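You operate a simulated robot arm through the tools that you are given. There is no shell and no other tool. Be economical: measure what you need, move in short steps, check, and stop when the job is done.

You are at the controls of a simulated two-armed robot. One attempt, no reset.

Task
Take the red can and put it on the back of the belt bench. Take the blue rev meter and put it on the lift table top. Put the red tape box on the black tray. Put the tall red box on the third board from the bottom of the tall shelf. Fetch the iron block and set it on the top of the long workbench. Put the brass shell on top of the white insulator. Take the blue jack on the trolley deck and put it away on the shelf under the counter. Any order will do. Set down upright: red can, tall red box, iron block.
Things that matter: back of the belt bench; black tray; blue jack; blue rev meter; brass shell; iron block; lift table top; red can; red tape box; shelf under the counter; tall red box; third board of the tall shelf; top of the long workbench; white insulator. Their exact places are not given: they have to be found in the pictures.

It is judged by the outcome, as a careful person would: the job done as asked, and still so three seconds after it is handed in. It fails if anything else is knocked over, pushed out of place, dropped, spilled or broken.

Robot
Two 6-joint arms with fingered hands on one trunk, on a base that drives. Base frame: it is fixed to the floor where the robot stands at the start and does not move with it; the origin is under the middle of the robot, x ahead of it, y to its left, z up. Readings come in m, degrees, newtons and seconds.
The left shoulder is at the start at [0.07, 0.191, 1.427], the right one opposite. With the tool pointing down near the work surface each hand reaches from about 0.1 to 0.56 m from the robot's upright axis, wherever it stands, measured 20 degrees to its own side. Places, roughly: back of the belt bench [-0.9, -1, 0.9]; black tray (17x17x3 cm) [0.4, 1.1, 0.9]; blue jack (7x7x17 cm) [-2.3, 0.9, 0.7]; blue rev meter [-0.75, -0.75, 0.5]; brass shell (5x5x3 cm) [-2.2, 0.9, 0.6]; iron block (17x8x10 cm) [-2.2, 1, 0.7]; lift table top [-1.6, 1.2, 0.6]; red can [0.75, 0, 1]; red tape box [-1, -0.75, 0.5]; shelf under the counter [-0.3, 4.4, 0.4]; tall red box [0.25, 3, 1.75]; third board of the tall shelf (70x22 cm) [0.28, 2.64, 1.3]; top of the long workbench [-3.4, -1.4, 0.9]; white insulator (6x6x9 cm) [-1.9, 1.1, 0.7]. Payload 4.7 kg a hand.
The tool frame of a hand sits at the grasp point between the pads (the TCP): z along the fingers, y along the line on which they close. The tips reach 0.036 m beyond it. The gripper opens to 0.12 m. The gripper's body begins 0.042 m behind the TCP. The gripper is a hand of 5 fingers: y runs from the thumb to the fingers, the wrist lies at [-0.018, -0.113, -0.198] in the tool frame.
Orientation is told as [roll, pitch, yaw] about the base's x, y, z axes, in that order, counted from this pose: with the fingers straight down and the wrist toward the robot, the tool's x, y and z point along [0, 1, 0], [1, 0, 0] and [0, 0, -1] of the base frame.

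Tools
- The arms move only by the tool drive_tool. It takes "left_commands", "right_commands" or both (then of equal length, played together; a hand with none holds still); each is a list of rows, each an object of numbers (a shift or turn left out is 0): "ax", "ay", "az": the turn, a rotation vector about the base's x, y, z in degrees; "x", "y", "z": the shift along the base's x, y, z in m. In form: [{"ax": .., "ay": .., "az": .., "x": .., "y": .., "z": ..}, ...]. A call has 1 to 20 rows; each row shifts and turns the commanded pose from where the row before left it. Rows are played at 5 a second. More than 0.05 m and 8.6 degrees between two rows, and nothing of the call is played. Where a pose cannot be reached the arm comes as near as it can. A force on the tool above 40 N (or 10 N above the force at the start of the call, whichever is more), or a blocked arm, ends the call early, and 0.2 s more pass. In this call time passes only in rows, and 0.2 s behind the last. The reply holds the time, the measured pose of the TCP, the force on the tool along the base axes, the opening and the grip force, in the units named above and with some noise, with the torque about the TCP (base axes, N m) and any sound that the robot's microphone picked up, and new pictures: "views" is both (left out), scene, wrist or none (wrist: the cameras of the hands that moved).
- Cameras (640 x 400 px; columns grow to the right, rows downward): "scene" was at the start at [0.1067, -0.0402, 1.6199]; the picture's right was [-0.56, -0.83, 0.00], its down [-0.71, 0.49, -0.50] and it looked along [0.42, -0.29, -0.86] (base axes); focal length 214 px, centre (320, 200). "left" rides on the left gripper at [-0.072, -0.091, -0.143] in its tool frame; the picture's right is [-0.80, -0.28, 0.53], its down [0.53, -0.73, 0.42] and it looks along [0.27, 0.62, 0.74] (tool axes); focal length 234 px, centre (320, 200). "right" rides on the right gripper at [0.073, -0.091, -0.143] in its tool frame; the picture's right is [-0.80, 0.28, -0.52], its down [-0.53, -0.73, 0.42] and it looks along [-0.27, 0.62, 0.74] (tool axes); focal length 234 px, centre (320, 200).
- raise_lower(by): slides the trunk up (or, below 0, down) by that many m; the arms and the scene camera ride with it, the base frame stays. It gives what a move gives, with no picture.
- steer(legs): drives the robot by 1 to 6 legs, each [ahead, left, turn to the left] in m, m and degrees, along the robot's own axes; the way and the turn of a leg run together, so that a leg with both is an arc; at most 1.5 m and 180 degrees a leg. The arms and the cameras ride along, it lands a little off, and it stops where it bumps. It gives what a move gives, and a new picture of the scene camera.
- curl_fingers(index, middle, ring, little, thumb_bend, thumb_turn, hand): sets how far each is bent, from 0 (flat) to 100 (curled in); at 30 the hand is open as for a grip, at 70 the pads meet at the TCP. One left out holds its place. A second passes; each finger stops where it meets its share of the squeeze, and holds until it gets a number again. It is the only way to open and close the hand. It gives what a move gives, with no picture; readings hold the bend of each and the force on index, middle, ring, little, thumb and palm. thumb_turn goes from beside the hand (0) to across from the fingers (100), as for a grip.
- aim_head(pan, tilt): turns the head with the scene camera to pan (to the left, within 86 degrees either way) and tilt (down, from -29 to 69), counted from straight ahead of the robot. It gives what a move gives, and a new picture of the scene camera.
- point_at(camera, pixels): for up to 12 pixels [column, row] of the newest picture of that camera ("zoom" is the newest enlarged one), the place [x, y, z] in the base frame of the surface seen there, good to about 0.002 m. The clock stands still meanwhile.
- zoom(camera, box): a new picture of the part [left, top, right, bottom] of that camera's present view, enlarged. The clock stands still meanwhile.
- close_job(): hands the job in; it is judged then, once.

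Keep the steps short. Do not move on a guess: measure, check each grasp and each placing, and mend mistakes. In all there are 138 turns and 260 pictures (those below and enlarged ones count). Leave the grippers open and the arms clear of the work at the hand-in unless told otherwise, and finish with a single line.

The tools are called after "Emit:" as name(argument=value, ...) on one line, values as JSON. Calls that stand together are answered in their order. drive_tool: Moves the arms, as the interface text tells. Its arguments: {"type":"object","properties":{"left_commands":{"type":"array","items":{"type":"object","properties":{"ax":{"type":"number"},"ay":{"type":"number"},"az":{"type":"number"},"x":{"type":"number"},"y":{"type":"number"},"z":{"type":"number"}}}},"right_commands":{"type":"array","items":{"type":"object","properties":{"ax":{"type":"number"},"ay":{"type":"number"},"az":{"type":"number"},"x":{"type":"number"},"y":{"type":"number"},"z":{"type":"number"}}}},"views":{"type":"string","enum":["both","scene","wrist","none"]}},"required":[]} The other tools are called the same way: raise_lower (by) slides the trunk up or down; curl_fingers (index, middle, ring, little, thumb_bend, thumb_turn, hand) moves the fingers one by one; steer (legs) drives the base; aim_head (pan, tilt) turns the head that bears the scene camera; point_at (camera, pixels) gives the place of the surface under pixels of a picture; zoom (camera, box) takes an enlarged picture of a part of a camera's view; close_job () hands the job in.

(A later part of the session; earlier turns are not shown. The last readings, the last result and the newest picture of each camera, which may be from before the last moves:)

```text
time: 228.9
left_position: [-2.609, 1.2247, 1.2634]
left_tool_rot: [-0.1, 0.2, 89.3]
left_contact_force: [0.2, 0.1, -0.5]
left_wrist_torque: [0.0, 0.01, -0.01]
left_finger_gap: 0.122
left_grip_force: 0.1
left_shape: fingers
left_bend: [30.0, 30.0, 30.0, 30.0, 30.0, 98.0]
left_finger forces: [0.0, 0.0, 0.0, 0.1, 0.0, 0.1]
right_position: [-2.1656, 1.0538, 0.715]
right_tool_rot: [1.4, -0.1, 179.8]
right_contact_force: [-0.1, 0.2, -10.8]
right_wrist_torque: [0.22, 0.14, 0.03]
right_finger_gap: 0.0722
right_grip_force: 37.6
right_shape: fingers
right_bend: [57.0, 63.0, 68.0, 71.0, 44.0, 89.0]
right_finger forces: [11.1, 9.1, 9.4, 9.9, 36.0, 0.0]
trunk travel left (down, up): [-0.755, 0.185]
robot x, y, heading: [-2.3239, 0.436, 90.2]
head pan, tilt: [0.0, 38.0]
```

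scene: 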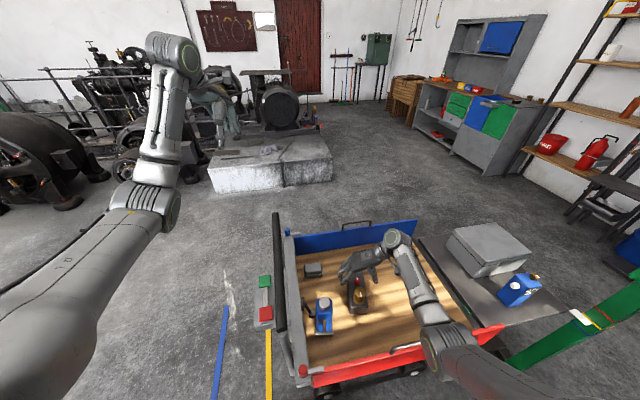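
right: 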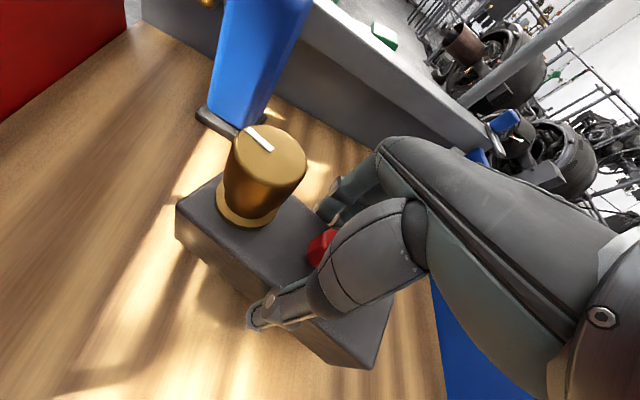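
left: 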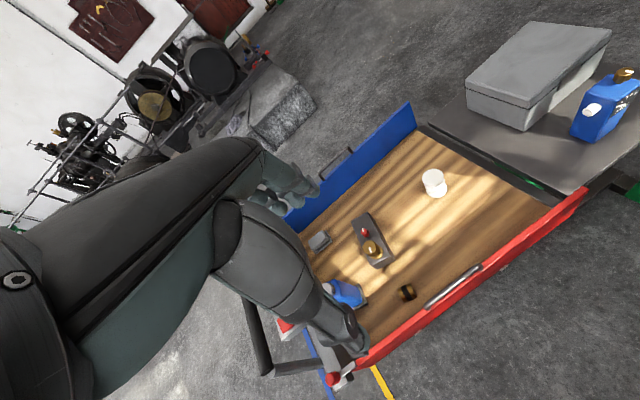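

Block is held (about 1.1 kg). I raise it to the right, and bring the left hand above the jack to take that along as well.

Emit:
drive_tool(right_commands=[{"z": 0.045}, {"z": 0.045}, {"z": 0.045}, {"z": 0.045}, {"z": 0.045}, {"z": 0.04, "x": 0.02}, {"x": 0.045}, {"x": 0.045}, {"x": 0.04}, {}], left_commands=[{"y": -0.04}, {"y": -0.045}, {"y": -0.045}, {"y": -0.045}, {"y": -0.045}, {"y": -0.04, "z": -0.02}, {"x": 0.03, "z": -0.035}, {"x": 0.03, "z": -0.035}, {"x": 0.03, "z": -0.035}, {"x": 0.03, "z": -0.03}], views="none")

Emit:
drive_tool(left_commands=[{"x": 0.045}, {"x": 0.045}, {"x": 0.045}, {"x": 0.03}, {}], views="both")

```text
time: 231.1
left_position: [-2.5809, 1.0889, 1.0401]
left_tool_rot: [-0.1, 0.2, 89.2]
left_contact_force: [-0.1, -0.2, 0.3]
left_wrist_torque: [-0.01, 0.0, 0.01]
left_finger_gap: 0.1222
left_grip_force: 0.0
left_shape: fingers
left_bend: [30.0, 30.0, 30.0, 30.0, 30.0, 98.0]
left_finger forces: [0.0, 0.0, 0.0, 0.0, 0.0, 0.0]
left hand out of reach, approached as far as the arm can: row 1, 2, 3, 4, 5, 6, 7, 8
right_position: [-2.0178, 1.0518, 0.9773]
right_tool_rot: [1.4, -0.1, 179.8]
right_contact_force: [0.1, 0.1, -10.7]
right_wrist_torque: [0.21, 0.17, 0.01]
right_finger_gap: 0.0723
right_grip_force: 35.9
right_shape: fingers
right_bend: [58.0, 63.0, 68.0, 71.0, 44.0, 89.0]
right_finger forces: [10.9, 9.0, 9.1, 9.6, 34.2, 0.0]
trunk travel left (down, up): [-0.755, 0.185]
robot x, y, heading: [-2.3178, 0.4307, 90.4]
head pan, tilt: [0.0, 38.0]
```

```text
time: 232.5
left_position: [-2.4435, 1.0933, 1.0355]
left_tool_rot: [0.9, 0.0, 90.7]
left_contact_force: [0.4, 0.2, 0.6]
left_wrist_torque: [0.04, 0.0, -0.03]
left_finger_gap: 0.1223
left_grip_force: 0.1
left_shape: fingers
left_bend: [30.0, 30.0, 30.0, 30.0, 30.0, 97.0]
left_finger forces: [0.1, 0.1, 0.1, 0.0, 0.1, 0.0]
left hand out of reach, approached as far as the arm can: row 1
right_position: [-2.0265, 1.0548, 0.9768]
right_tool_rot: [1.6, 0.4, -179.9]
right_contact_force: [2.5, -1.0, -12.2]
right_wrist_torque: [0.24, 0.25, -0.03]
right_finger_gap: 0.072
right_grip_force: 35.7
right_shape: fingers
right_bend: [58.0, 63.0, 68.0, 71.0, 44.0, 89.0]
right_finger forces: [10.3, 8.7, 9.0, 9.6, 33.7, 0.0]
trunk travel left (down, up): [-0.755, 0.185]
robot x, y, heading: [-2.3224, 0.4348, 90.4]
head pan, tilt: [0.0, 38.0]
stopped in row 5 (left hand): the arm was blocked; the commanded pose is now the measured one
```

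scene: 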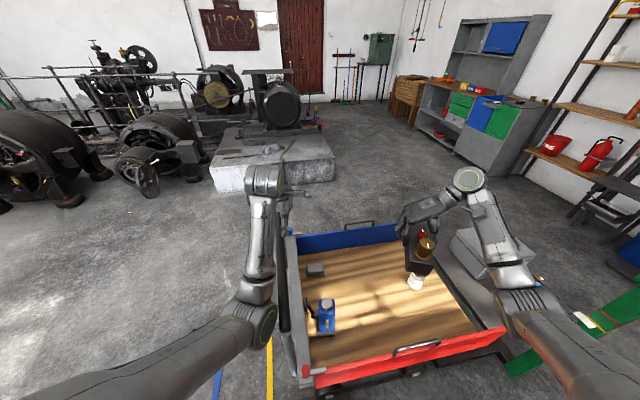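
left: 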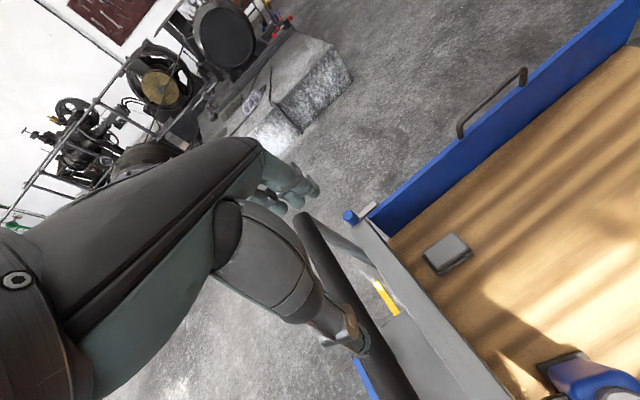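

The left thumb touched the trolley's push bar. I lift the left hand clear at once, then move it over and look.

Emit:
drive_tool(left_commands=[{"z": 0.04, "x": -0.01}, {"z": 0.045}, {"z": 0.045}, {"x": 0.045}, {"x": 0.045}, {"x": 0.045}, {}], views="both")

```text
time: 234.1
left_position: [-2.285, 1.1484, 1.1108]
left_tool_rot: [0.6, 0.0, 90.0]
left_contact_force: [-1.6, 0.0, 0.9]
left_wrist_torque: [-0.01, 0.0, -0.01]
left_finger_gap: 0.1222
left_grip_force: 0.0
left_shape: fingers
left_bend: [30.0, 30.0, 30.0, 30.0, 30.0, 98.0]
left_finger forces: [0.1, 0.0, 0.0, 0.1, 0.0, 0.0]
left hand out of reach, approached as far as the arm can: row 1, 2, 3
right_position: [-2.0221, 1.0534, 0.9786]
right_tool_rot: [1.4, 0.1, 179.9]
right_contact_force: [0.5, -0.7, -10.1]
right_wrist_torque: [0.22, 0.18, -0.04]
right_finger_gap: 0.0719
right_grip_force: 35.5
right_shape: fingers
right_bend: [58.0, 63.0, 68.0, 71.0, 44.0, 89.0]
right_finger forces: [10.6, 8.8, 9.0, 9.5, 33.2, 0.0]
trunk travel left (down, up): [-0.755, 0.185]
robot x, y, heading: [-2.3239, 0.4317, 90.5]
head pan, tilt: [0.0, 38.0]
```

scene: 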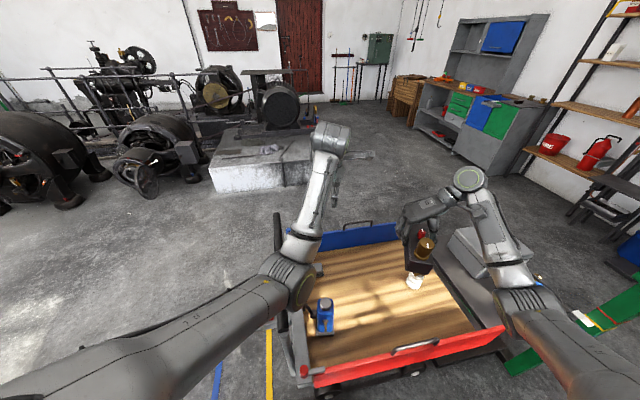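
left: 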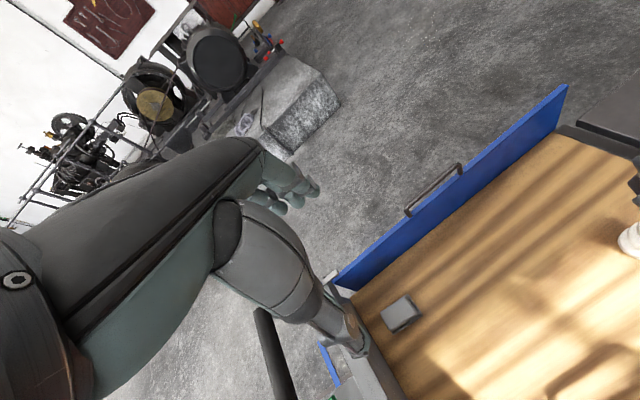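

Clear now. I back the base 0.25 so the left hand is above the jack.

Emit:
steer(legs=[[-0.25, 0.01, 0]])

Emit:
drive_tool(left_commands=[{"z": -0.04}, {"z": -0.04}, {}], views="both")

```text
time: 235.9
left_position: [-2.2926, 0.905, 1.1108]
left_tool_rot: [0.7, 0.1, 89.8]
left_contact_force: [0.0, 0.3, 0.0]
left_wrist_torque: [-0.03, -0.01, -0.01]
left_finger_gap: 0.1225
left_grip_force: 0.1
left_shape: fingers
left_bend: [30.0, 30.0, 30.0, 30.0, 30.0, 98.0]
left_finger forces: [0.1, 0.0, 0.0, 0.1, 0.0, 0.0]
right_position: [-2.0284, 0.8083, 0.9773]
right_tool_rot: [1.4, 0.0, 179.6]
right_contact_force: [0.7, 0.5, -10.9]
right_wrist_torque: [0.18, 0.2, -0.02]
right_finger_gap: 0.0718
right_grip_force: 35.6
right_shape: fingers
right_bend: [58.0, 63.0, 68.0, 71.0, 44.0, 89.0]
right_finger forces: [10.7, 8.8, 9.0, 9.5, 33.1, 0.1]
trunk travel left (down, up): [-0.755, 0.185]
robot x, y, heading: [-2.3317, 0.19, 90.0]
head pan, tilt: [0.0, 38.0]
```

scene: 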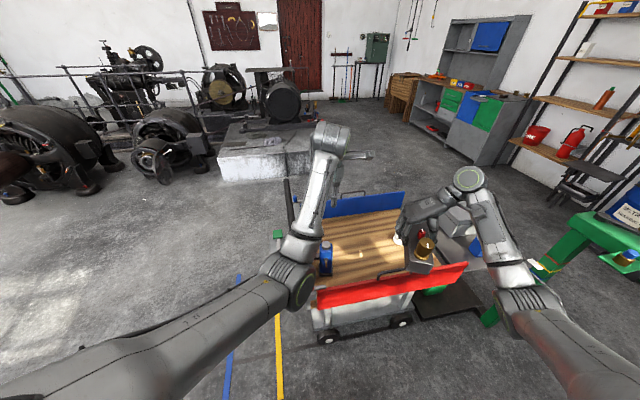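

```text
time: 236.9
left_position: [-2.3306, 0.928, 1.0473]
left_tool_rot: [3.1, -2.4, 92.3]
left_contact_force: [0.4, 0.4, 0.0]
left_wrist_torque: [0.0, 0.02, 0.0]
left_finger_gap: 0.1219
left_grip_force: 0.0
left_shape: fingers
left_bend: [30.0, 30.0, 30.0, 30.0, 30.0, 98.0]
left_finger forces: [0.0, 0.1, 0.0, 0.0, 0.1, 0.0]
right_position: [-2.028, 0.8081, 0.9769]
right_tool_rot: [1.5, 0.0, 179.7]
right_contact_force: [-0.9, 0.1, -10.5]
right_wrist_torque: [0.26, 0.15, -0.05]
right_finger_gap: 0.072
right_grip_force: 35.4
right_shape: fingers
right_bend: [58.0, 63.0, 68.0, 71.0, 44.0, 89.0]
right_finger forces: [10.5, 8.8, 9.0, 9.4, 33.0, 0.0]
trunk travel left (down, up): [-0.755, 0.185]
robot x, y, heading: [-2.3343, 0.1874, 90.5]
head pan, tilt: [0.0, 38.0]
stopped in row 3 (left hand): the arm was blocked; the commanded pose is now the measured one
```

scene: 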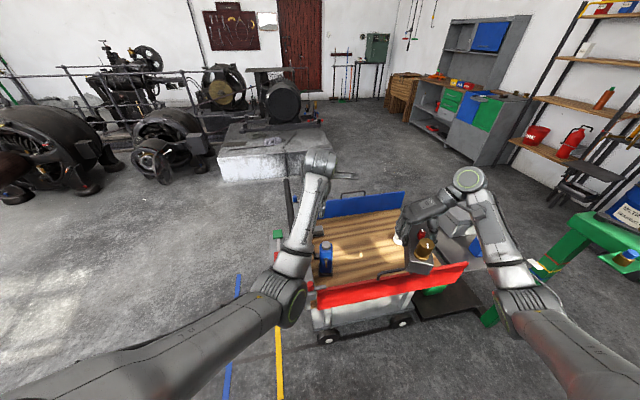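
left: 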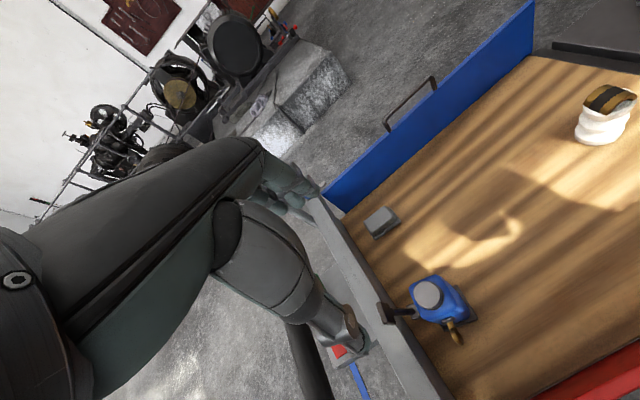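

Blocked again. I measure the left forearm, elbow and the push bar.

Emit:
point_at(camera="scene", pixels=[[290, 200], [286, 185], [288, 228], [300, 240], [312, 200], [285, 290], [297, 300], [320, 165], [327, 245], [326, 268], [318, 255]])

Emit:
point_at(camera="left", pixels=[[430, 293], [385, 310], [455, 335], [405, 312], [440, 320], [600, 110], [340, 350], [305, 360]])

```text
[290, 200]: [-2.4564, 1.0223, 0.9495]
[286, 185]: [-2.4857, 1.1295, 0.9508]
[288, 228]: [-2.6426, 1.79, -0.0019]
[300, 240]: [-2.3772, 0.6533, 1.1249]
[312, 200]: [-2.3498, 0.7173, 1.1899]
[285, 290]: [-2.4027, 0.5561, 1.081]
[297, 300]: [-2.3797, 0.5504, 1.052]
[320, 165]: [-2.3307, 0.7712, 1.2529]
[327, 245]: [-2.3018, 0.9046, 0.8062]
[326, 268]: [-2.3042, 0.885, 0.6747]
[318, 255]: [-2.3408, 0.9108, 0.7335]
```

```text
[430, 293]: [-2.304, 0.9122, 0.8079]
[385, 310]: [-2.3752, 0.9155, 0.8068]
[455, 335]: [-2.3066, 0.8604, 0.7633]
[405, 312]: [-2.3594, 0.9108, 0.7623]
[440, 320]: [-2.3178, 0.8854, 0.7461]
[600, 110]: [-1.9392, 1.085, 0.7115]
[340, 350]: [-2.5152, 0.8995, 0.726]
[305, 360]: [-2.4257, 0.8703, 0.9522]
```

No collision there, so it's a joint limit from reaching inward. I shift the base right/back, so the jack is more to my left, and zoom on the jack's shape.

Emit:
zoom(camera="left", box=[370, 250, 490, 360])

Emit:
drive_tool(left_commands=[{"z": 0.04}, {"z": 0.03}, {}], views="none")

Emit:
steer(legs=[[-0.08, -0.16, 0]])

Emit:
zoom(camera="scene", box=[220, 200, 360, 310])

```text
3.64 times, centred on (430, 305) of left
```

zoom: 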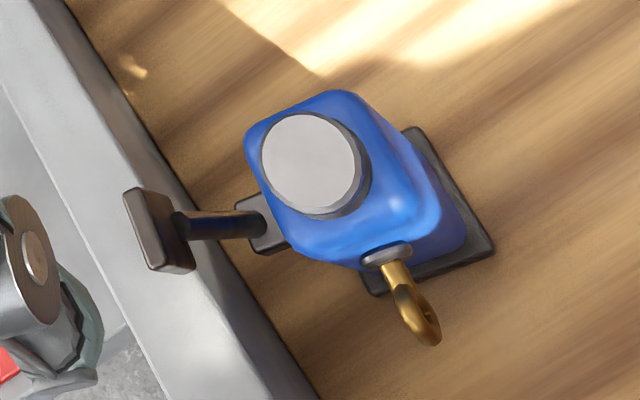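

```text
time: 237.7
left_position: [-2.3281, 0.9264, 1.1167]
left_tool_rot: [3.0, -2.4, 92.1]
left_contact_force: [-0.1, 0.6, -0.4]
left_wrist_torque: [-0.01, -0.01, 0.0]
left_finger_gap: 0.1222
left_grip_force: 0.1
left_shape: fingers
left_bend: [30.0, 30.0, 30.0, 30.0, 30.0, 98.0]
left_finger forces: [0.1, 0.0, 0.0, 0.1, 0.0, 0.0]
right_position: [-2.0281, 0.808, 0.9767]
right_tool_rot: [1.3, 0.1, 179.7]
right_contact_force: [-0.2, 0.4, -11.3]
right_wrist_torque: [0.24, 0.15, 0.01]
right_finger_gap: 0.0722
right_grip_force: 35.1
right_shape: fingers
right_bend: [58.0, 63.0, 68.0, 71.0, 44.0, 89.0]
right_finger forces: [10.6, 8.7, 8.9, 9.5, 33.1, 0.1]
trunk travel left (down, up): [-0.755, 0.185]
robot x, y, heading: [-2.3306, 0.1872, 90.1]
head pan, tilt: [0.0, 38.0]
```

```text
time: 239.2
left_position: [-2.1633, 0.8478, 1.1164]
left_tool_rot: [3.0, -2.4, 92.1]
left_contact_force: [-0.1, -0.4, -0.1]
left_wrist_torque: [0.0, -0.02, 0.01]
left_finger_gap: 0.1223
left_grip_force: 0.1
left_shape: fingers
left_bend: [30.0, 30.0, 30.0, 30.0, 30.0, 98.0]
left_finger forces: [0.0, 0.0, 0.0, 0.0, 0.1, 0.0]
right_position: [-1.8648, 0.7284, 0.9764]
right_tool_rot: [1.3, 0.1, 179.6]
right_contact_force: [0.9, 0.3, -11.0]
right_wrist_torque: [0.19, 0.12, -0.05]
right_finger_gap: 0.0717
right_grip_force: 34.6
right_shape: fingers
right_bend: [58.0, 63.0, 68.0, 71.0, 44.0, 89.0]
right_finger forces: [10.4, 8.8, 9.0, 9.5, 32.9, 0.1]
trunk travel left (down, up): [-0.755, 0.185]
robot x, y, heading: [-2.168, 0.1082, 89.9]
head pan, tilt: [0.0, 38.0]
```

scene: 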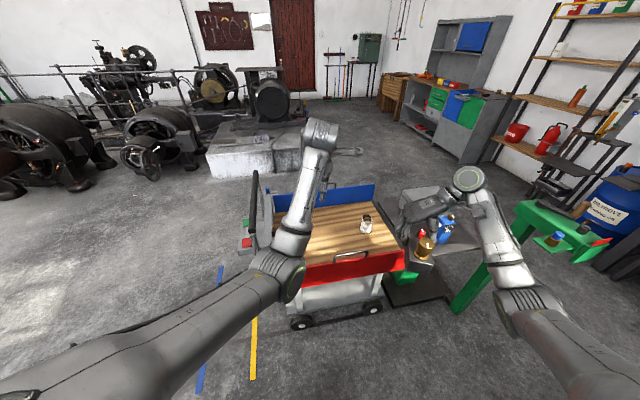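

```text
3.64 times, centred on (290, 255) of scene
```

zoom: 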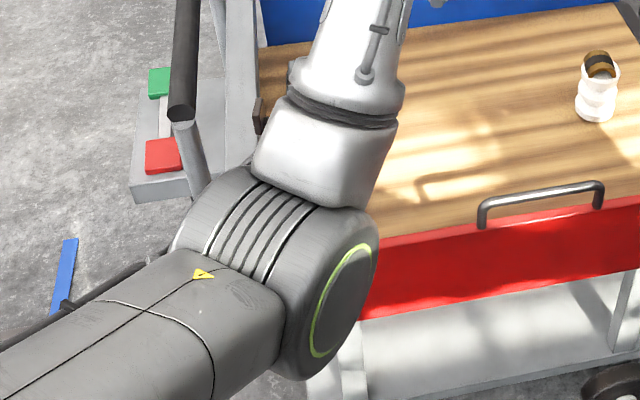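

Jack seen: ring on its -y face centre (z≈0.76), lever on the -x face. I'll grip from above, closing along y, with the thumb offset 1.7 cm to +x beside the ring. I move above it.

Emit:
drive_tool(left_commands=[{"x": -0.031, "y": 0.015, "z": -0.02, "ax": -2.3, "ay": -3.1, "az": -2}, {"x": -0.031, "y": 0.015, "z": -0.03}, {"x": -0.031, "y": 0.015, "z": -0.03}, {"x": -0.031, "y": 0.015, "z": -0.03}, {"z": -0.045}, {"z": -0.045}, {"z": -0.045}, {}], views="both")

```text
time: 241.0
left_position: [-2.2867, 0.9086, 0.8708]
left_tool_rot: [-0.2, 0.0, 90.1]
left_contact_force: [-0.3, -0.4, 0.5]
left_wrist_torque: [-0.01, 0.0, -0.03]
left_finger_gap: 0.1219
left_grip_force: 0.1
left_shape: fingers
left_bend: [30.0, 30.0, 30.0, 30.0, 30.0, 98.0]
left_finger forces: [0.1, 0.1, 0.0, 0.1, 0.0, 0.0]
right_position: [-1.8655, 0.728, 0.9778]
right_tool_rot: [1.4, 0.0, 179.6]
right_contact_force: [0.7, 0.6, -10.3]
right_wrist_torque: [0.21, 0.16, 0.04]
right_finger_gap: 0.0718
right_grip_force: 35.5
right_shape: fingers
right_bend: [58.0, 63.0, 68.0, 71.0, 44.0, 89.0]
right_finger forces: [10.3, 8.6, 8.9, 9.4, 33.0, 0.0]
trunk travel left (down, up): [-0.755, 0.185]
robot x, y, heading: [-2.1711, 0.112, 89.9]
head pan, tilt: [0.0, 38.0]
```

scene: 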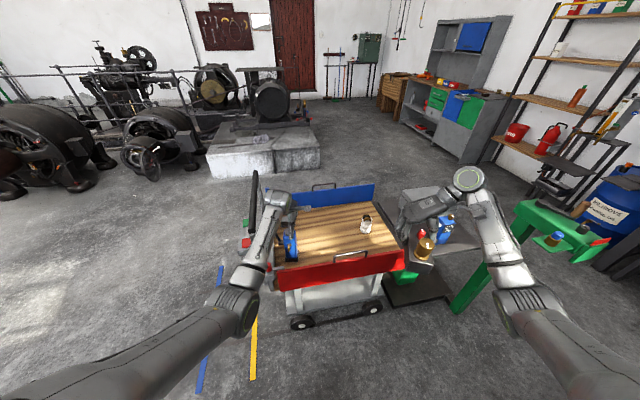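
left: 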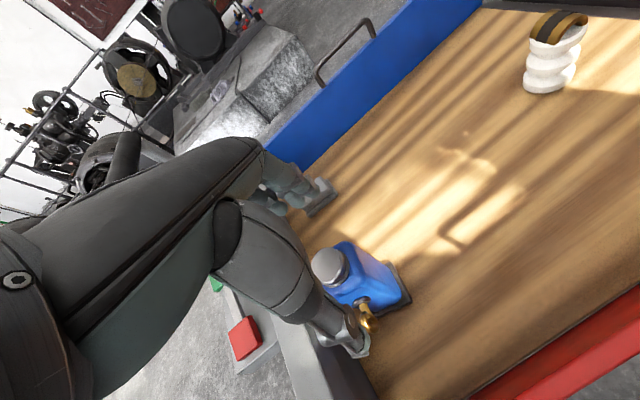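

I zoom to see the thumb versus the ring.

Emit:
zoom(camera="left", box=[270, 210, 420, 370])

Emit:
point_at(camera="left", pixels=[[368, 318], [372, 325], [358, 340], [365, 348], [350, 325], [380, 280], [395, 285], [330, 262], [345, 250], [355, 300]])

```text
2.50 times, centred on (345, 290) of left
```

zoom: 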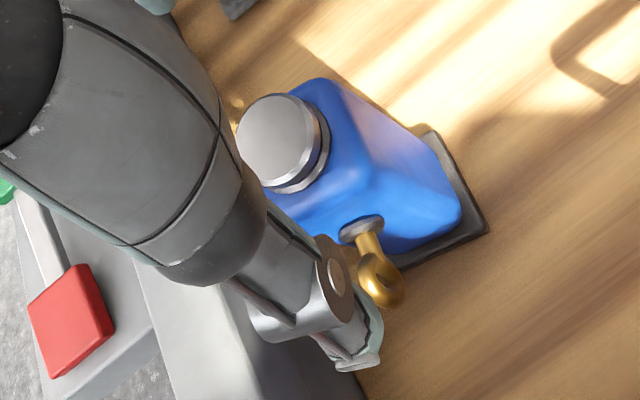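

```text
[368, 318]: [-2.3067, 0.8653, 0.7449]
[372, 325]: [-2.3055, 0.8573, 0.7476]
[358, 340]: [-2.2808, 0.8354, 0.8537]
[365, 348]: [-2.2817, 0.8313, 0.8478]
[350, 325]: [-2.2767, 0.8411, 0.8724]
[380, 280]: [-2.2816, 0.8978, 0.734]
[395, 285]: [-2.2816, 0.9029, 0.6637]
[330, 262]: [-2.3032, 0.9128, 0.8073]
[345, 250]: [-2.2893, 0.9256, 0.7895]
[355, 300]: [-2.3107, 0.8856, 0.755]
```

Thumb centre is x -2.279, body face ends at -2.282. I shift 1 cm to -x so the thumb presses between ring and edge, then descend to z 0.773.

Emit:
drive_tool(left_commands=[{"x": -0.01}, {"z": -0.04}, {"z": -0.03}, {"z": -0.02}, {"z": -0.007}, {}], views="wrist")

Emit:
zoom(camera="left", box=[270, 170, 420, 370])

```text
time: 242.4
left_position: [-2.2977, 0.909, 0.7752]
left_tool_rot: [-0.1, 0.0, 90.1]
left_contact_force: [0.5, -0.3, 0.1]
left_wrist_torque: [-0.04, 0.0, -0.03]
left_finger_gap: 0.1222
left_grip_force: 0.1
left_shape: fingers
left_bend: [30.0, 30.0, 30.0, 30.0, 30.0, 98.0]
left_finger forces: [0.0, 0.0, 0.0, 0.0, 0.0, 0.1]
right_position: [-1.8646, 0.728, 0.9781]
right_tool_rot: [1.4, 0.0, 179.6]
right_contact_force: [-0.1, -0.6, -10.6]
right_wrist_torque: [0.17, 0.15, 0.01]
right_finger_gap: 0.0721
right_grip_force: 35.0
right_shape: fingers
right_bend: [58.0, 63.0, 68.0, 71.0, 44.0, 89.0]
right_finger forces: [10.4, 8.6, 8.9, 9.4, 32.8, 0.0]
trunk travel left (down, up): [-0.755, 0.185]
robot x, y, heading: [-2.1674, 0.1097, 90.3]
head pan, tilt: [0.0, 38.0]
```

left: 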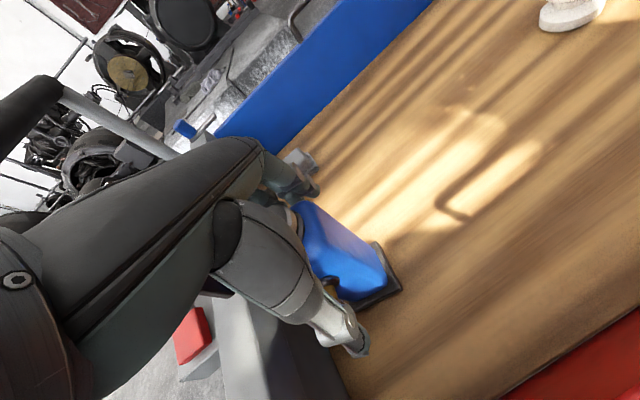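

```text
2.00 times, centred on (345, 270) of left
```

zoom: 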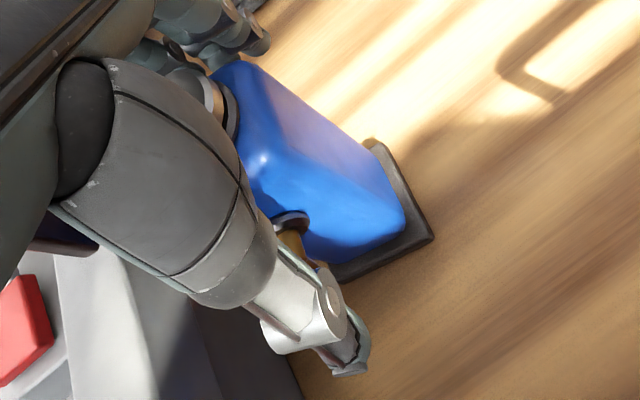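

Straddled well. I close the left hand and test-lift.

Emit:
curl_fingers(hand="left", index=78, middle=78, ring=78, little=78, thumb_bend=78)

Emit:
drive_tool(left_commands=[{"z": 0.015}, {"z": 0.02}, {}], views="wrist")

```text
time: 243.4
left_position: [-2.2979, 0.9076, 0.7762]
left_tool_rot: [-0.1, 0.0, 90.1]
left_contact_force: [-2.5, 3.6, 1.9]
left_wrist_torque: [0.23, 0.18, -0.09]
left_finger_gap: 0.0543
left_grip_force: 28.8
left_shape: fingers
left_bend: [56.0, 60.0, 62.0, 78.0, 55.0, 94.0]
left_finger forces: [11.0, 10.2, 9.9, 0.2, 27.1, 0.0]
right_position: [-1.864, 0.7286, 0.9786]
right_tool_rot: [1.3, 0.0, 179.7]
right_contact_force: [-0.3, 0.0, -11.9]
right_wrist_torque: [0.23, 0.18, 0.02]
right_finger_gap: 0.072
right_grip_force: 34.9
right_shape: fingers
right_bend: [58.0, 63.0, 68.0, 71.0, 44.0, 89.0]
right_finger forces: [10.3, 8.6, 8.9, 9.5, 32.7, 0.0]
trunk travel left (down, up): [-0.755, 0.185]
robot x, y, heading: [-2.1684, 0.106, 90.0]
head pan, tilt: [0.0, 38.0]
```

```text
time: 244.2
left_position: [-2.298, 0.9087, 0.8076]
left_tool_rot: [-0.1, 0.2, 90.1]
left_contact_force: [0.6, 0.1, -12.1]
left_wrist_torque: [0.11, -0.08, 0.04]
left_finger_gap: 0.0542
left_grip_force: 27.3
left_shape: fingers
left_bend: [57.0, 61.0, 64.0, 78.0, 55.0, 93.0]
left_finger forces: [10.4, 8.1, 8.0, 1.0, 26.7, 0.0]
right_position: [-1.8641, 0.7301, 0.9764]
right_tool_rot: [1.5, -0.1, 179.6]
right_contact_force: [0.3, -0.1, -10.9]
right_wrist_torque: [0.22, 0.16, 0.01]
right_finger_gap: 0.0719
right_grip_force: 34.8
right_shape: fingers
right_bend: [58.0, 63.0, 68.0, 71.0, 44.0, 89.0]
right_finger forces: [10.3, 8.6, 8.9, 9.4, 32.8, 0.0]
trunk travel left (down, up): [-0.755, 0.185]
robot x, y, heading: [-2.1702, 0.1071, 90.0]
head pan, tilt: [0.0, 38.0]
```

left: 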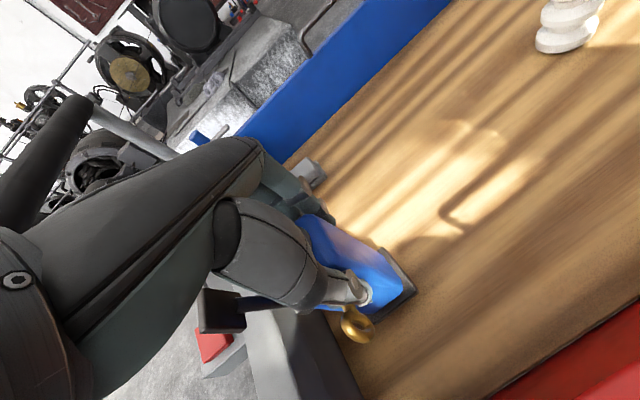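

Jack is held (≈1.2 kg). I raise both hands and the trunk, back off, go left and turn around to face the long workbench.

Emit:
drive_tool(left_commands=[{"z": 0.045}, {"z": 0.045}, {"z": 0.045}, {"z": 0.045}, {"z": 0.02}, {}], views="none")

Emit:
raise_lower(by=0.18)

Emit:
steer(legs=[[-0.25, 0, 0], [0, 0.95, 0], [0.3, 0, 0], [0, 0, 179]])

Emit:
aim_head(pan=0, tilt=32)

```text
time: 245.6
left_position: [-2.2987, 0.9086, 1.0091]
left_tool_rot: [-0.1, 0.1, 90.1]
left_contact_force: [-0.3, -0.5, -11.9]
left_wrist_torque: [0.15, -0.08, 0.0]
left_finger_gap: 0.054
left_grip_force: 26.6
left_shape: fingers
left_bend: [57.0, 61.0, 64.0, 78.0, 55.0, 93.0]
left_finger forces: [10.3, 8.2, 7.8, 1.3, 26.4, 0.0]
right_position: [-1.8642, 0.7288, 0.9772]
right_tool_rot: [1.5, 0.0, 179.7]
right_contact_force: [-0.4, 0.6, -11.3]
right_wrist_torque: [0.16, 0.17, 0.0]
right_finger_gap: 0.0717
right_grip_force: 34.7
right_shape: fingers
right_bend: [58.0, 63.0, 68.0, 71.0, 44.0, 89.0]
right_finger forces: [10.3, 8.5, 8.9, 9.4, 32.9, 0.1]
trunk travel left (down, up): [-0.755, 0.185]
robot x, y, heading: [-2.1672, 0.1128, 90.5]
head pan, tilt: [0.0, 38.0]
```

```text
time: 247.6
left_position: [-2.2986, 0.9109, 1.188]
left_tool_rot: [-0.1, 0.1, 90.0]
left_contact_force: [0.4, 0.2, -12.0]
left_wrist_torque: [0.13, -0.07, 0.02]
left_finger_gap: 0.0544
left_grip_force: 26.6
left_shape: fingers
left_bend: [57.0, 61.0, 64.0, 78.0, 55.0, 93.0]
left_finger forces: [10.3, 8.1, 7.7, 1.2, 26.3, 0.1]
right_position: [-1.8641, 0.7291, 1.1562]
right_tool_rot: [1.6, 0.0, 179.6]
right_contact_force: [0.2, -0.2, -10.4]
right_wrist_torque: [0.2, 0.19, -0.03]
right_finger_gap: 0.0719
right_grip_force: 34.5
right_shape: fingers
right_bend: [58.0, 63.0, 68.0, 71.0, 44.0, 89.0]
right_finger forces: [10.2, 8.6, 8.9, 9.4, 32.9, 0.0]
trunk travel left (down, up): [-0.935, 0.005]
robot x, y, heading: [-2.169, 0.1112, 90.1]
head pan, tilt: [0.0, 38.0]
```

```text
time: 263.4
left_position: [-3.0273, -0.6484, 1.1893]
left_tool_rot: [-0.1, 0.0, -92.1]
left_contact_force: [1.3, -0.2, -11.4]
left_wrist_torque: [-0.08, 0.04, 0.0]
left_finger_gap: 0.0532
left_grip_force: 24.9
left_shape: fingers
left_bend: [58.0, 62.0, 64.0, 78.0, 55.0, 93.0]
left_finger forces: [9.5, 7.6, 7.1, 1.3, 23.8, 0.0]
right_position: [-3.4518, -0.4515, 1.1577]
right_tool_rot: [1.5, 0.1, -2.5]
right_contact_force: [0.7, -0.5, -11.9]
right_wrist_torque: [-0.16, -0.15, -0.02]
right_finger_gap: 0.0716
right_grip_force: 34.3
right_shape: fingers
right_bend: [58.0, 64.0, 69.0, 71.0, 44.0, 89.0]
right_finger forces: [9.7, 8.4, 8.5, 8.8, 33.6, 0.0]
trunk travel left (down, up): [-0.935, 0.005]
robot x, y, heading: [-3.1248, 0.1574, -92.4]
head pan, tilt: [0.0, 38.0]
```

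scene: 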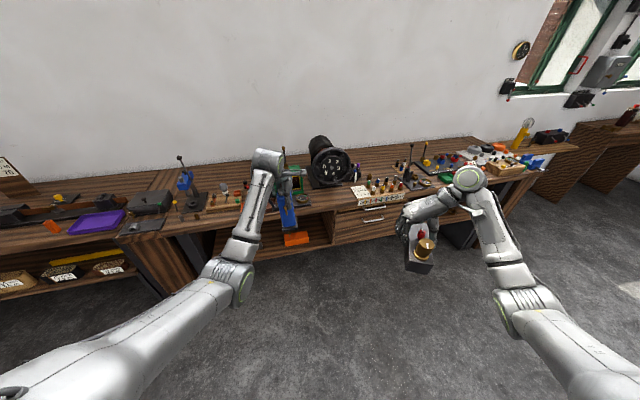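

```text
time: 264.1
left_position: [-3.0271, -0.6486, 1.1887]
left_tool_rot: [-0.1, 0.2, -92.1]
left_contact_force: [-0.4, 1.0, -12.7]
left_wrist_torque: [-0.17, 0.1, 0.01]
left_finger_gap: 0.0531
left_grip_force: 25.1
left_shape: fingers
left_bend: [58.0, 62.0, 64.0, 78.0, 55.0, 93.0]
left_finger forces: [9.7, 7.4, 7.1, 1.3, 24.1, 0.0]
right_position: [-3.4517, -0.4512, 1.1566]
right_tool_rot: [1.5, 0.0, -2.7]
right_contact_force: [0.4, -0.5, -9.7]
right_wrist_torque: [-0.2, -0.15, 0.0]
right_finger_gap: 0.0719
right_grip_force: 34.9
right_shape: fingers
right_bend: [58.0, 64.0, 69.0, 71.0, 44.0, 89.0]
right_finger forces: [9.7, 8.2, 8.5, 8.9, 33.5, 0.1]
trunk travel left (down, up): [-0.935, 0.005]
robot x, y, heading: [-3.124, 0.159, -92.4]
head pan, tilt: [0.0, 32.0]
```

scene: 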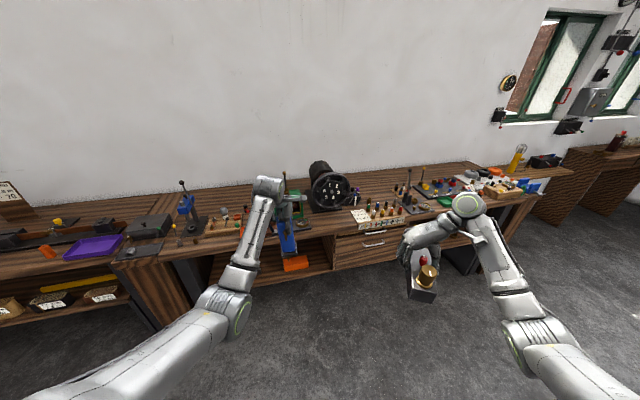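

The long workbench is cluttered; I zoom in to find a free spot.

Emit:
zoom(camera="scene", box=[150, 140, 400, 260])

Emit:
zoom(camera="scene", box=[330, 130, 600, 260])

Emit:
point_at(camera="zoom", pixels=[[20, 110], [60, 95], [150, 80], [250, 60], [300, 55], [120, 165], [200, 190], [320, 195], [420, 180], [90, 100], [460, 120]])

Emit:
point_at(camera="scene", pixels=[[225, 232], [230, 225], [215, 240], [345, 220], [340, 205], [372, 180], [275, 180], [390, 190], [500, 170], [450, 175]])

```text
2.56 times, centred on (275, 200) of scene
```

zoom: 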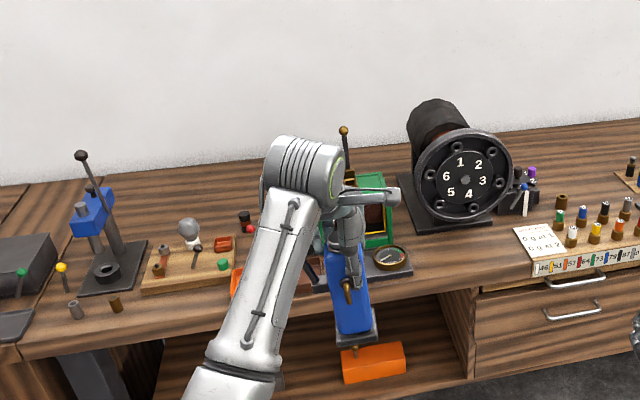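

```text
2.37 times, centred on (465, 195) of scene
```

zoom: 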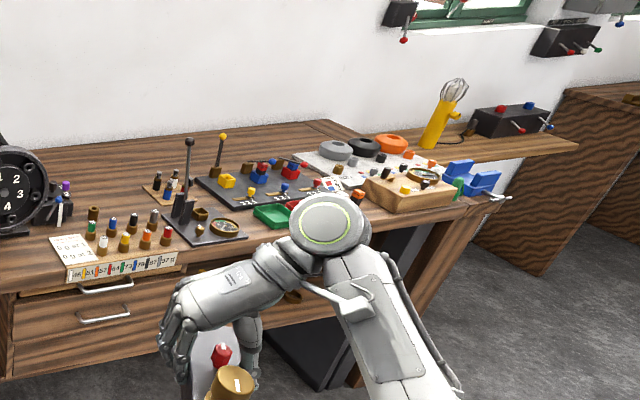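

```text
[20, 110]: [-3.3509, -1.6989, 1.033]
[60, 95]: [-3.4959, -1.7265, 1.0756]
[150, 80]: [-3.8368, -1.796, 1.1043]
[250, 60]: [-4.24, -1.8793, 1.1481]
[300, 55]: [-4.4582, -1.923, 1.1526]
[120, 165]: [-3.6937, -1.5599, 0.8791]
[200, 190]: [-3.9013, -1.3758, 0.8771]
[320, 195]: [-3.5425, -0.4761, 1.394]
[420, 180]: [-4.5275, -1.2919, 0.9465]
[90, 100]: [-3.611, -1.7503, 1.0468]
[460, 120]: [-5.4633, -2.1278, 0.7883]
```

```text
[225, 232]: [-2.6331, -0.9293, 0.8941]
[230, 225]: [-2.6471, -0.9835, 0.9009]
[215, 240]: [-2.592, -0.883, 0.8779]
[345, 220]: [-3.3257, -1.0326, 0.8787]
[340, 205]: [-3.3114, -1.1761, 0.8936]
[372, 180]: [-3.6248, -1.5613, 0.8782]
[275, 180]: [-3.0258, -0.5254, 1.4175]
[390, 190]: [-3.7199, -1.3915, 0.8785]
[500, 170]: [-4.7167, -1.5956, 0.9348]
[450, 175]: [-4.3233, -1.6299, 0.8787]
```

A free strip lies on the bench in front of the motor's black plate, near (-3.35,-1.05). I turn the right hand straight ahead (block lengthwise along the bench), and raise the left hand with the jack away.

Emit:
drive_tool(right_commands=[{"az": -8.1, "x": 0.016, "y": -0.008}, {"az": -8.1, "x": 0.016, "y": -0.008}, {"az": -8.1, "x": 0.016, "y": -0.008}, {"az": -8.1, "x": 0.016, "y": -0.008}, {"az": -8.1, "x": 0.016, "y": -0.008}, {"az": -8.1, "x": 0.016, "y": -0.008}, {"az": -8.1, "x": 0.016, "y": -0.008}, {"az": -8.1, "x": 0.016, "y": -0.008}, {"az": -8.1, "x": 0.016, "y": -0.008}, {"az": -8.1, "x": 0.016, "y": -0.008}, {"az": -8.1, "x": 0.016, "y": -0.008}, {}], left_commands=[{"x": 0.02, "z": 0.02}, {"x": 0.02, "z": 0.02}, {"x": 0.02, "z": 0.02}, {"x": 0.02, "z": 0.02}, {"x": 0.02, "z": 0.02}, {"x": 0.02, "y": 0.02}, {"x": 0.02, "y": 0.02}, {"x": 0.02, "y": 0.02}, {"x": 0.02, "y": 0.02}, {"y": 0.02}, {"y": 0.02}, {}], views="scene")

Emit:
point_at(camera="scene", pixels=[[333, 226], [366, 222], [350, 232], [350, 212], [368, 213], [378, 229], [330, 222], [330, 195], [345, 205], [355, 205], [347, 224], [360, 215]])

```text
time: 266.7
left_position: [-2.8429, -0.5303, 1.2863]
left_tool_rot: [-0.4, -0.1, -92.3]
left_contact_force: [-0.2, -0.5, -12.1]
left_wrist_torque: [-0.14, 0.05, -0.02]
left_finger_gap: 0.053
left_grip_force: 25.3
left_shape: fingers
left_bend: [58.0, 62.0, 65.0, 78.0, 55.0, 93.0]
left_finger forces: [9.7, 7.6, 7.2, 1.5, 24.6, 0.0]
left hand out of reach, approached as far as the arm can: row 11
right_position: [-3.2755, -0.5392, 1.1571]
right_tool_rot: [1.3, 0.2, -91.9]
right_contact_force: [0.8, 0.2, -10.4]
right_wrist_torque: [-0.19, 0.17, 0.01]
right_finger_gap: 0.0713
right_grip_force: 34.4
right_shape: fingers
right_bend: [58.0, 64.0, 69.0, 71.0, 44.0, 89.0]
right_finger forces: [9.6, 8.2, 8.5, 9.0, 33.8, 0.0]
trunk travel left (down, up): [-0.935, 0.005]
robot x, y, heading: [-3.1245, 0.1591, -92.2]
head pan, tilt: [0.0, 32.0]
```

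scene: 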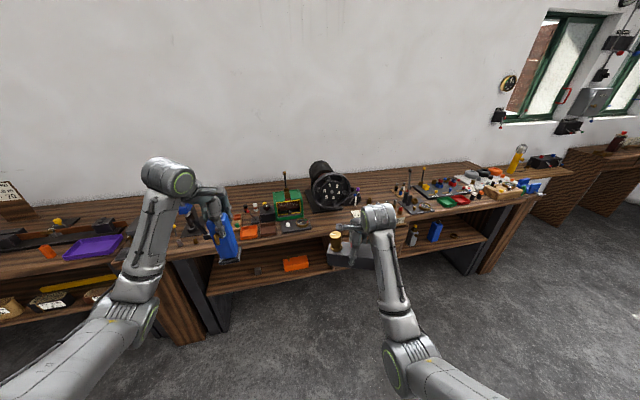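

```text
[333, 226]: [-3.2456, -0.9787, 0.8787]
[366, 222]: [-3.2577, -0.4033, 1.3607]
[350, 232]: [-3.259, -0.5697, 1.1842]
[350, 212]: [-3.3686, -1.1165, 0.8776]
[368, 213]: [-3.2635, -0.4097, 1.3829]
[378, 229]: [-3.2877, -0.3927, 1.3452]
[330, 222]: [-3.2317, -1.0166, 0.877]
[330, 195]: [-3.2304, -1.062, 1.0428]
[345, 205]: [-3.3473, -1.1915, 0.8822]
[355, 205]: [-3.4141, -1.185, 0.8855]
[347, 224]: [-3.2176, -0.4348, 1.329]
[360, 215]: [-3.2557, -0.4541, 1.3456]
```

The motor flange overhangs that strip, so I choose the free wood further back near x≈-2.75, y≈-1.2. I raise the jack higher, shift the base left 0.45 and ahead 0.15, and look again.

Emit:
drive_tool(left_commands=[{"z": 0.04}, {"z": 0.04}, {"z": 0.04}, {"z": 0.04}, {"z": 0.04}, {}], views="none")

Emit:
steer(legs=[[0.15, 0.45, 2.2]])

Emit:
zoom(camera="scene", box=[180, 160, 480, 320])

Emit:
point_at(camera="zoom", pixels=[[200, 60], [240, 60], [280, 60], [320, 60], [260, 100], [300, 100], [220, 90], [160, 60], [340, 40], [250, 130], [300, 130], [200, 110]])

```text
time: 268.1
left_position: [-2.7887, -0.5958, 1.4397]
left_tool_rot: [-0.4, -0.1, -92.2]
left_contact_force: [0.6, -0.6, -12.2]
left_wrist_torque: [-0.11, 0.11, 0.03]
left_finger_gap: 0.0527
left_grip_force: 25.1
left_shape: fingers
left_bend: [58.0, 62.0, 65.0, 78.0, 55.0, 93.0]
left_finger forces: [9.5, 7.5, 7.4, 1.6, 24.6, 0.0]
left hand out of reach, approached as far as the arm can: row 1, 2, 3, 4, 5
right_position: [-3.2774, -0.5388, 1.1562]
right_tool_rot: [1.3, 0.2, -91.7]
right_contact_force: [-0.8, 0.1, -9.9]
right_wrist_torque: [-0.15, 0.2, 0.03]
right_finger_gap: 0.0716
right_grip_force: 34.1
right_shape: fingers
right_bend: [58.0, 64.0, 69.0, 71.0, 44.0, 89.0]
right_finger forces: [9.6, 8.1, 8.5, 8.9, 33.8, 0.0]
trunk travel left (down, up): [-0.935, 0.005]
robot x, y, heading: [-3.121, 0.158, -92.3]
head pan, tilt: [0.0, 32.0]
```

```text
time: 270.9
left_position: [-2.318, -0.7465, 1.4406]
left_tool_rot: [-0.2, -0.3, -90.6]
left_contact_force: [-0.5, 0.1, -12.2]
left_wrist_torque: [-0.13, 0.07, -0.03]
left_finger_gap: 0.0527
left_grip_force: 25.2
left_shape: fingers
left_bend: [58.0, 62.0, 65.0, 78.0, 55.0, 93.0]
left_finger forces: [9.5, 7.4, 7.2, 1.7, 24.9, 0.0]
right_position: [-2.8088, -0.7042, 1.1567]
right_tool_rot: [1.3, 0.2, -90.1]
right_contact_force: [-1.3, 0.4, -10.8]
right_wrist_torque: [-0.18, 0.21, 0.03]
right_finger_gap: 0.0716
right_grip_force: 34.4
right_shape: fingers
right_bend: [58.0, 64.0, 69.0, 71.0, 44.0, 89.0]
right_finger forces: [9.6, 8.3, 8.4, 9.0, 33.8, 0.0]
trunk travel left (down, up): [-0.935, 0.005]
robot x, y, heading: [-2.6767, -0.0078, -90.4]
head pan, tilt: [0.0, 32.0]
```

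scene: 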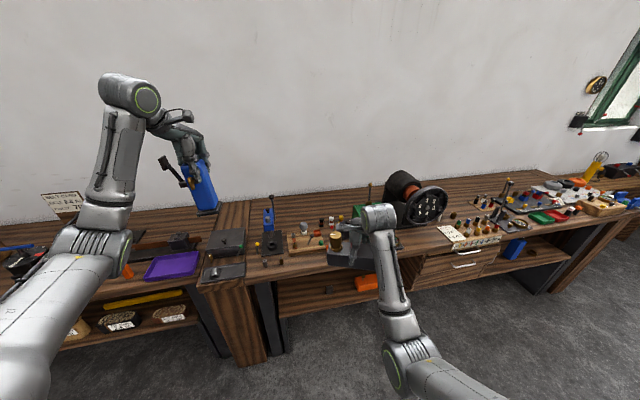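

```text
2.13 times, centred on (330, 240) of scene
```

zoom: 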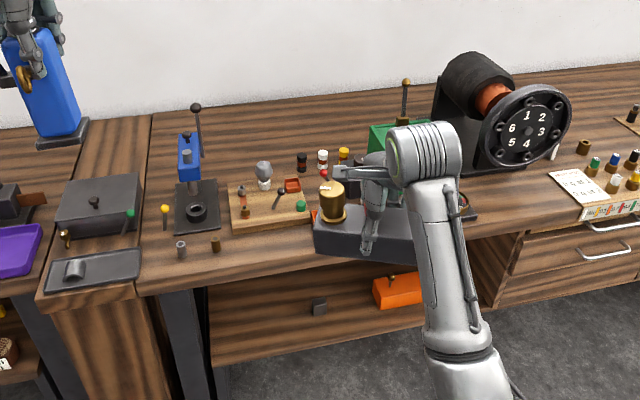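

```text
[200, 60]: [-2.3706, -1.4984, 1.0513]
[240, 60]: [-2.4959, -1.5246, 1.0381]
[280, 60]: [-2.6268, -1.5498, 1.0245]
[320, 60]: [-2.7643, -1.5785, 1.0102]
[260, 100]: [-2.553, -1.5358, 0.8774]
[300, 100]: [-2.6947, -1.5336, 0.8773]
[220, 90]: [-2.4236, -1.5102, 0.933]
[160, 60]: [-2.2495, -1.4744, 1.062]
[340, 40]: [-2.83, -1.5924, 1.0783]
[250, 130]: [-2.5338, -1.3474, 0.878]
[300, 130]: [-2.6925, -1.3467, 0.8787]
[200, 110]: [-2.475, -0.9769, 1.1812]
```

Free wood behind the small bottles: target (-2.63,-1.35). I measure the bottles and bulb, extend the right hand forward and drive up at height.

Emit:
point_at(camera="zoom", pixels=[[301, 155], [322, 155], [343, 152], [263, 165], [196, 106], [280, 150], [310, 140], [350, 165], [150, 240], [140, 285], [240, 270]])

Emit:
drive_tool(right_commands=[{"y": -0.045}, {"y": -0.045}, {"y": -0.045}, {}], views="none")

Emit:
steer(legs=[[0, 0.18, 0], [0.3, 0, 0]])

```text
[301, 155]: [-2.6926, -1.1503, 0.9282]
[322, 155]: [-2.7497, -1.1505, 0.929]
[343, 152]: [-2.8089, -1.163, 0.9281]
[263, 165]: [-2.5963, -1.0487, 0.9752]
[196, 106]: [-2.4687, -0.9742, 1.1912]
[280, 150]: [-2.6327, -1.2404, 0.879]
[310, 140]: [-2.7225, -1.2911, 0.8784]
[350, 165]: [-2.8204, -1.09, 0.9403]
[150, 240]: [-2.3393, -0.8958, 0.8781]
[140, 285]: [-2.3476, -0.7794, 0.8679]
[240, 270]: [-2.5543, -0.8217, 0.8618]
```

```text
time: 271.9
left_position: [-2.3172, -0.7467, 1.4391]
left_tool_rot: [-0.3, 0.0, -90.6]
left_contact_force: [-1.0, 0.1, -12.2]
left_wrist_torque: [-0.16, 0.07, -0.01]
left_finger_gap: 0.0526
left_grip_force: 25.1
left_shape: fingers
left_bend: [58.0, 62.0, 65.0, 78.0, 55.0, 93.0]
left_finger forces: [9.4, 7.3, 7.2, 1.7, 24.6, 0.1]
right_position: [-2.8069, -0.8409, 1.1563]
right_tool_rot: [1.3, 0.1, -90.0]
right_contact_force: [-0.1, -0.9, -10.6]
right_wrist_torque: [-0.22, 0.17, 0.0]
right_finger_gap: 0.0715
right_grip_force: 35.9
right_shape: fingers
right_bend: [59.0, 64.0, 69.0, 71.0, 44.0, 89.0]
right_finger forces: [10.3, 8.5, 8.4, 8.8, 35.5, 0.0]
trunk travel left (down, up): [-0.935, 0.005]
robot x, y, heading: [-2.6759, -0.0034, -90.4]
head pan, tilt: [0.0, 32.0]
```

```text
time: 275.0
left_position: [-2.1461, -1.0472, 1.4423]
left_tool_rot: [-0.3, -0.3, -91.0]
left_contact_force: [0.7, 0.6, -12.4]
left_wrist_torque: [-0.17, 0.04, 0.02]
left_finger_gap: 0.0526
left_grip_force: 25.6
left_shape: fingers
left_bend: [58.0, 62.0, 65.0, 78.0, 55.0, 93.0]
left_finger forces: [9.5, 7.4, 7.3, 1.6, 25.1, 0.0]
right_position: [-2.6371, -1.1396, 1.1576]
right_tool_rot: [1.2, 0.0, -90.2]
right_contact_force: [0.0, 0.5, -10.7]
right_wrist_torque: [-0.17, 0.19, -0.03]
right_finger_gap: 0.0714
right_grip_force: 35.2
right_shape: fingers
right_bend: [59.0, 64.0, 69.0, 71.0, 44.0, 89.0]
right_finger forces: [10.2, 8.3, 8.3, 8.8, 35.5, 0.0]
trunk travel left (down, up): [-0.935, 0.005]
robot x, y, heading: [-2.5033, -0.303, -90.8]
head pan, tilt: [0.0, 32.0]
```

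scene: 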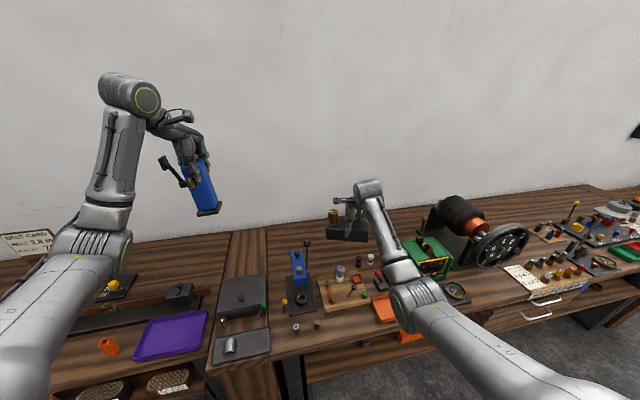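

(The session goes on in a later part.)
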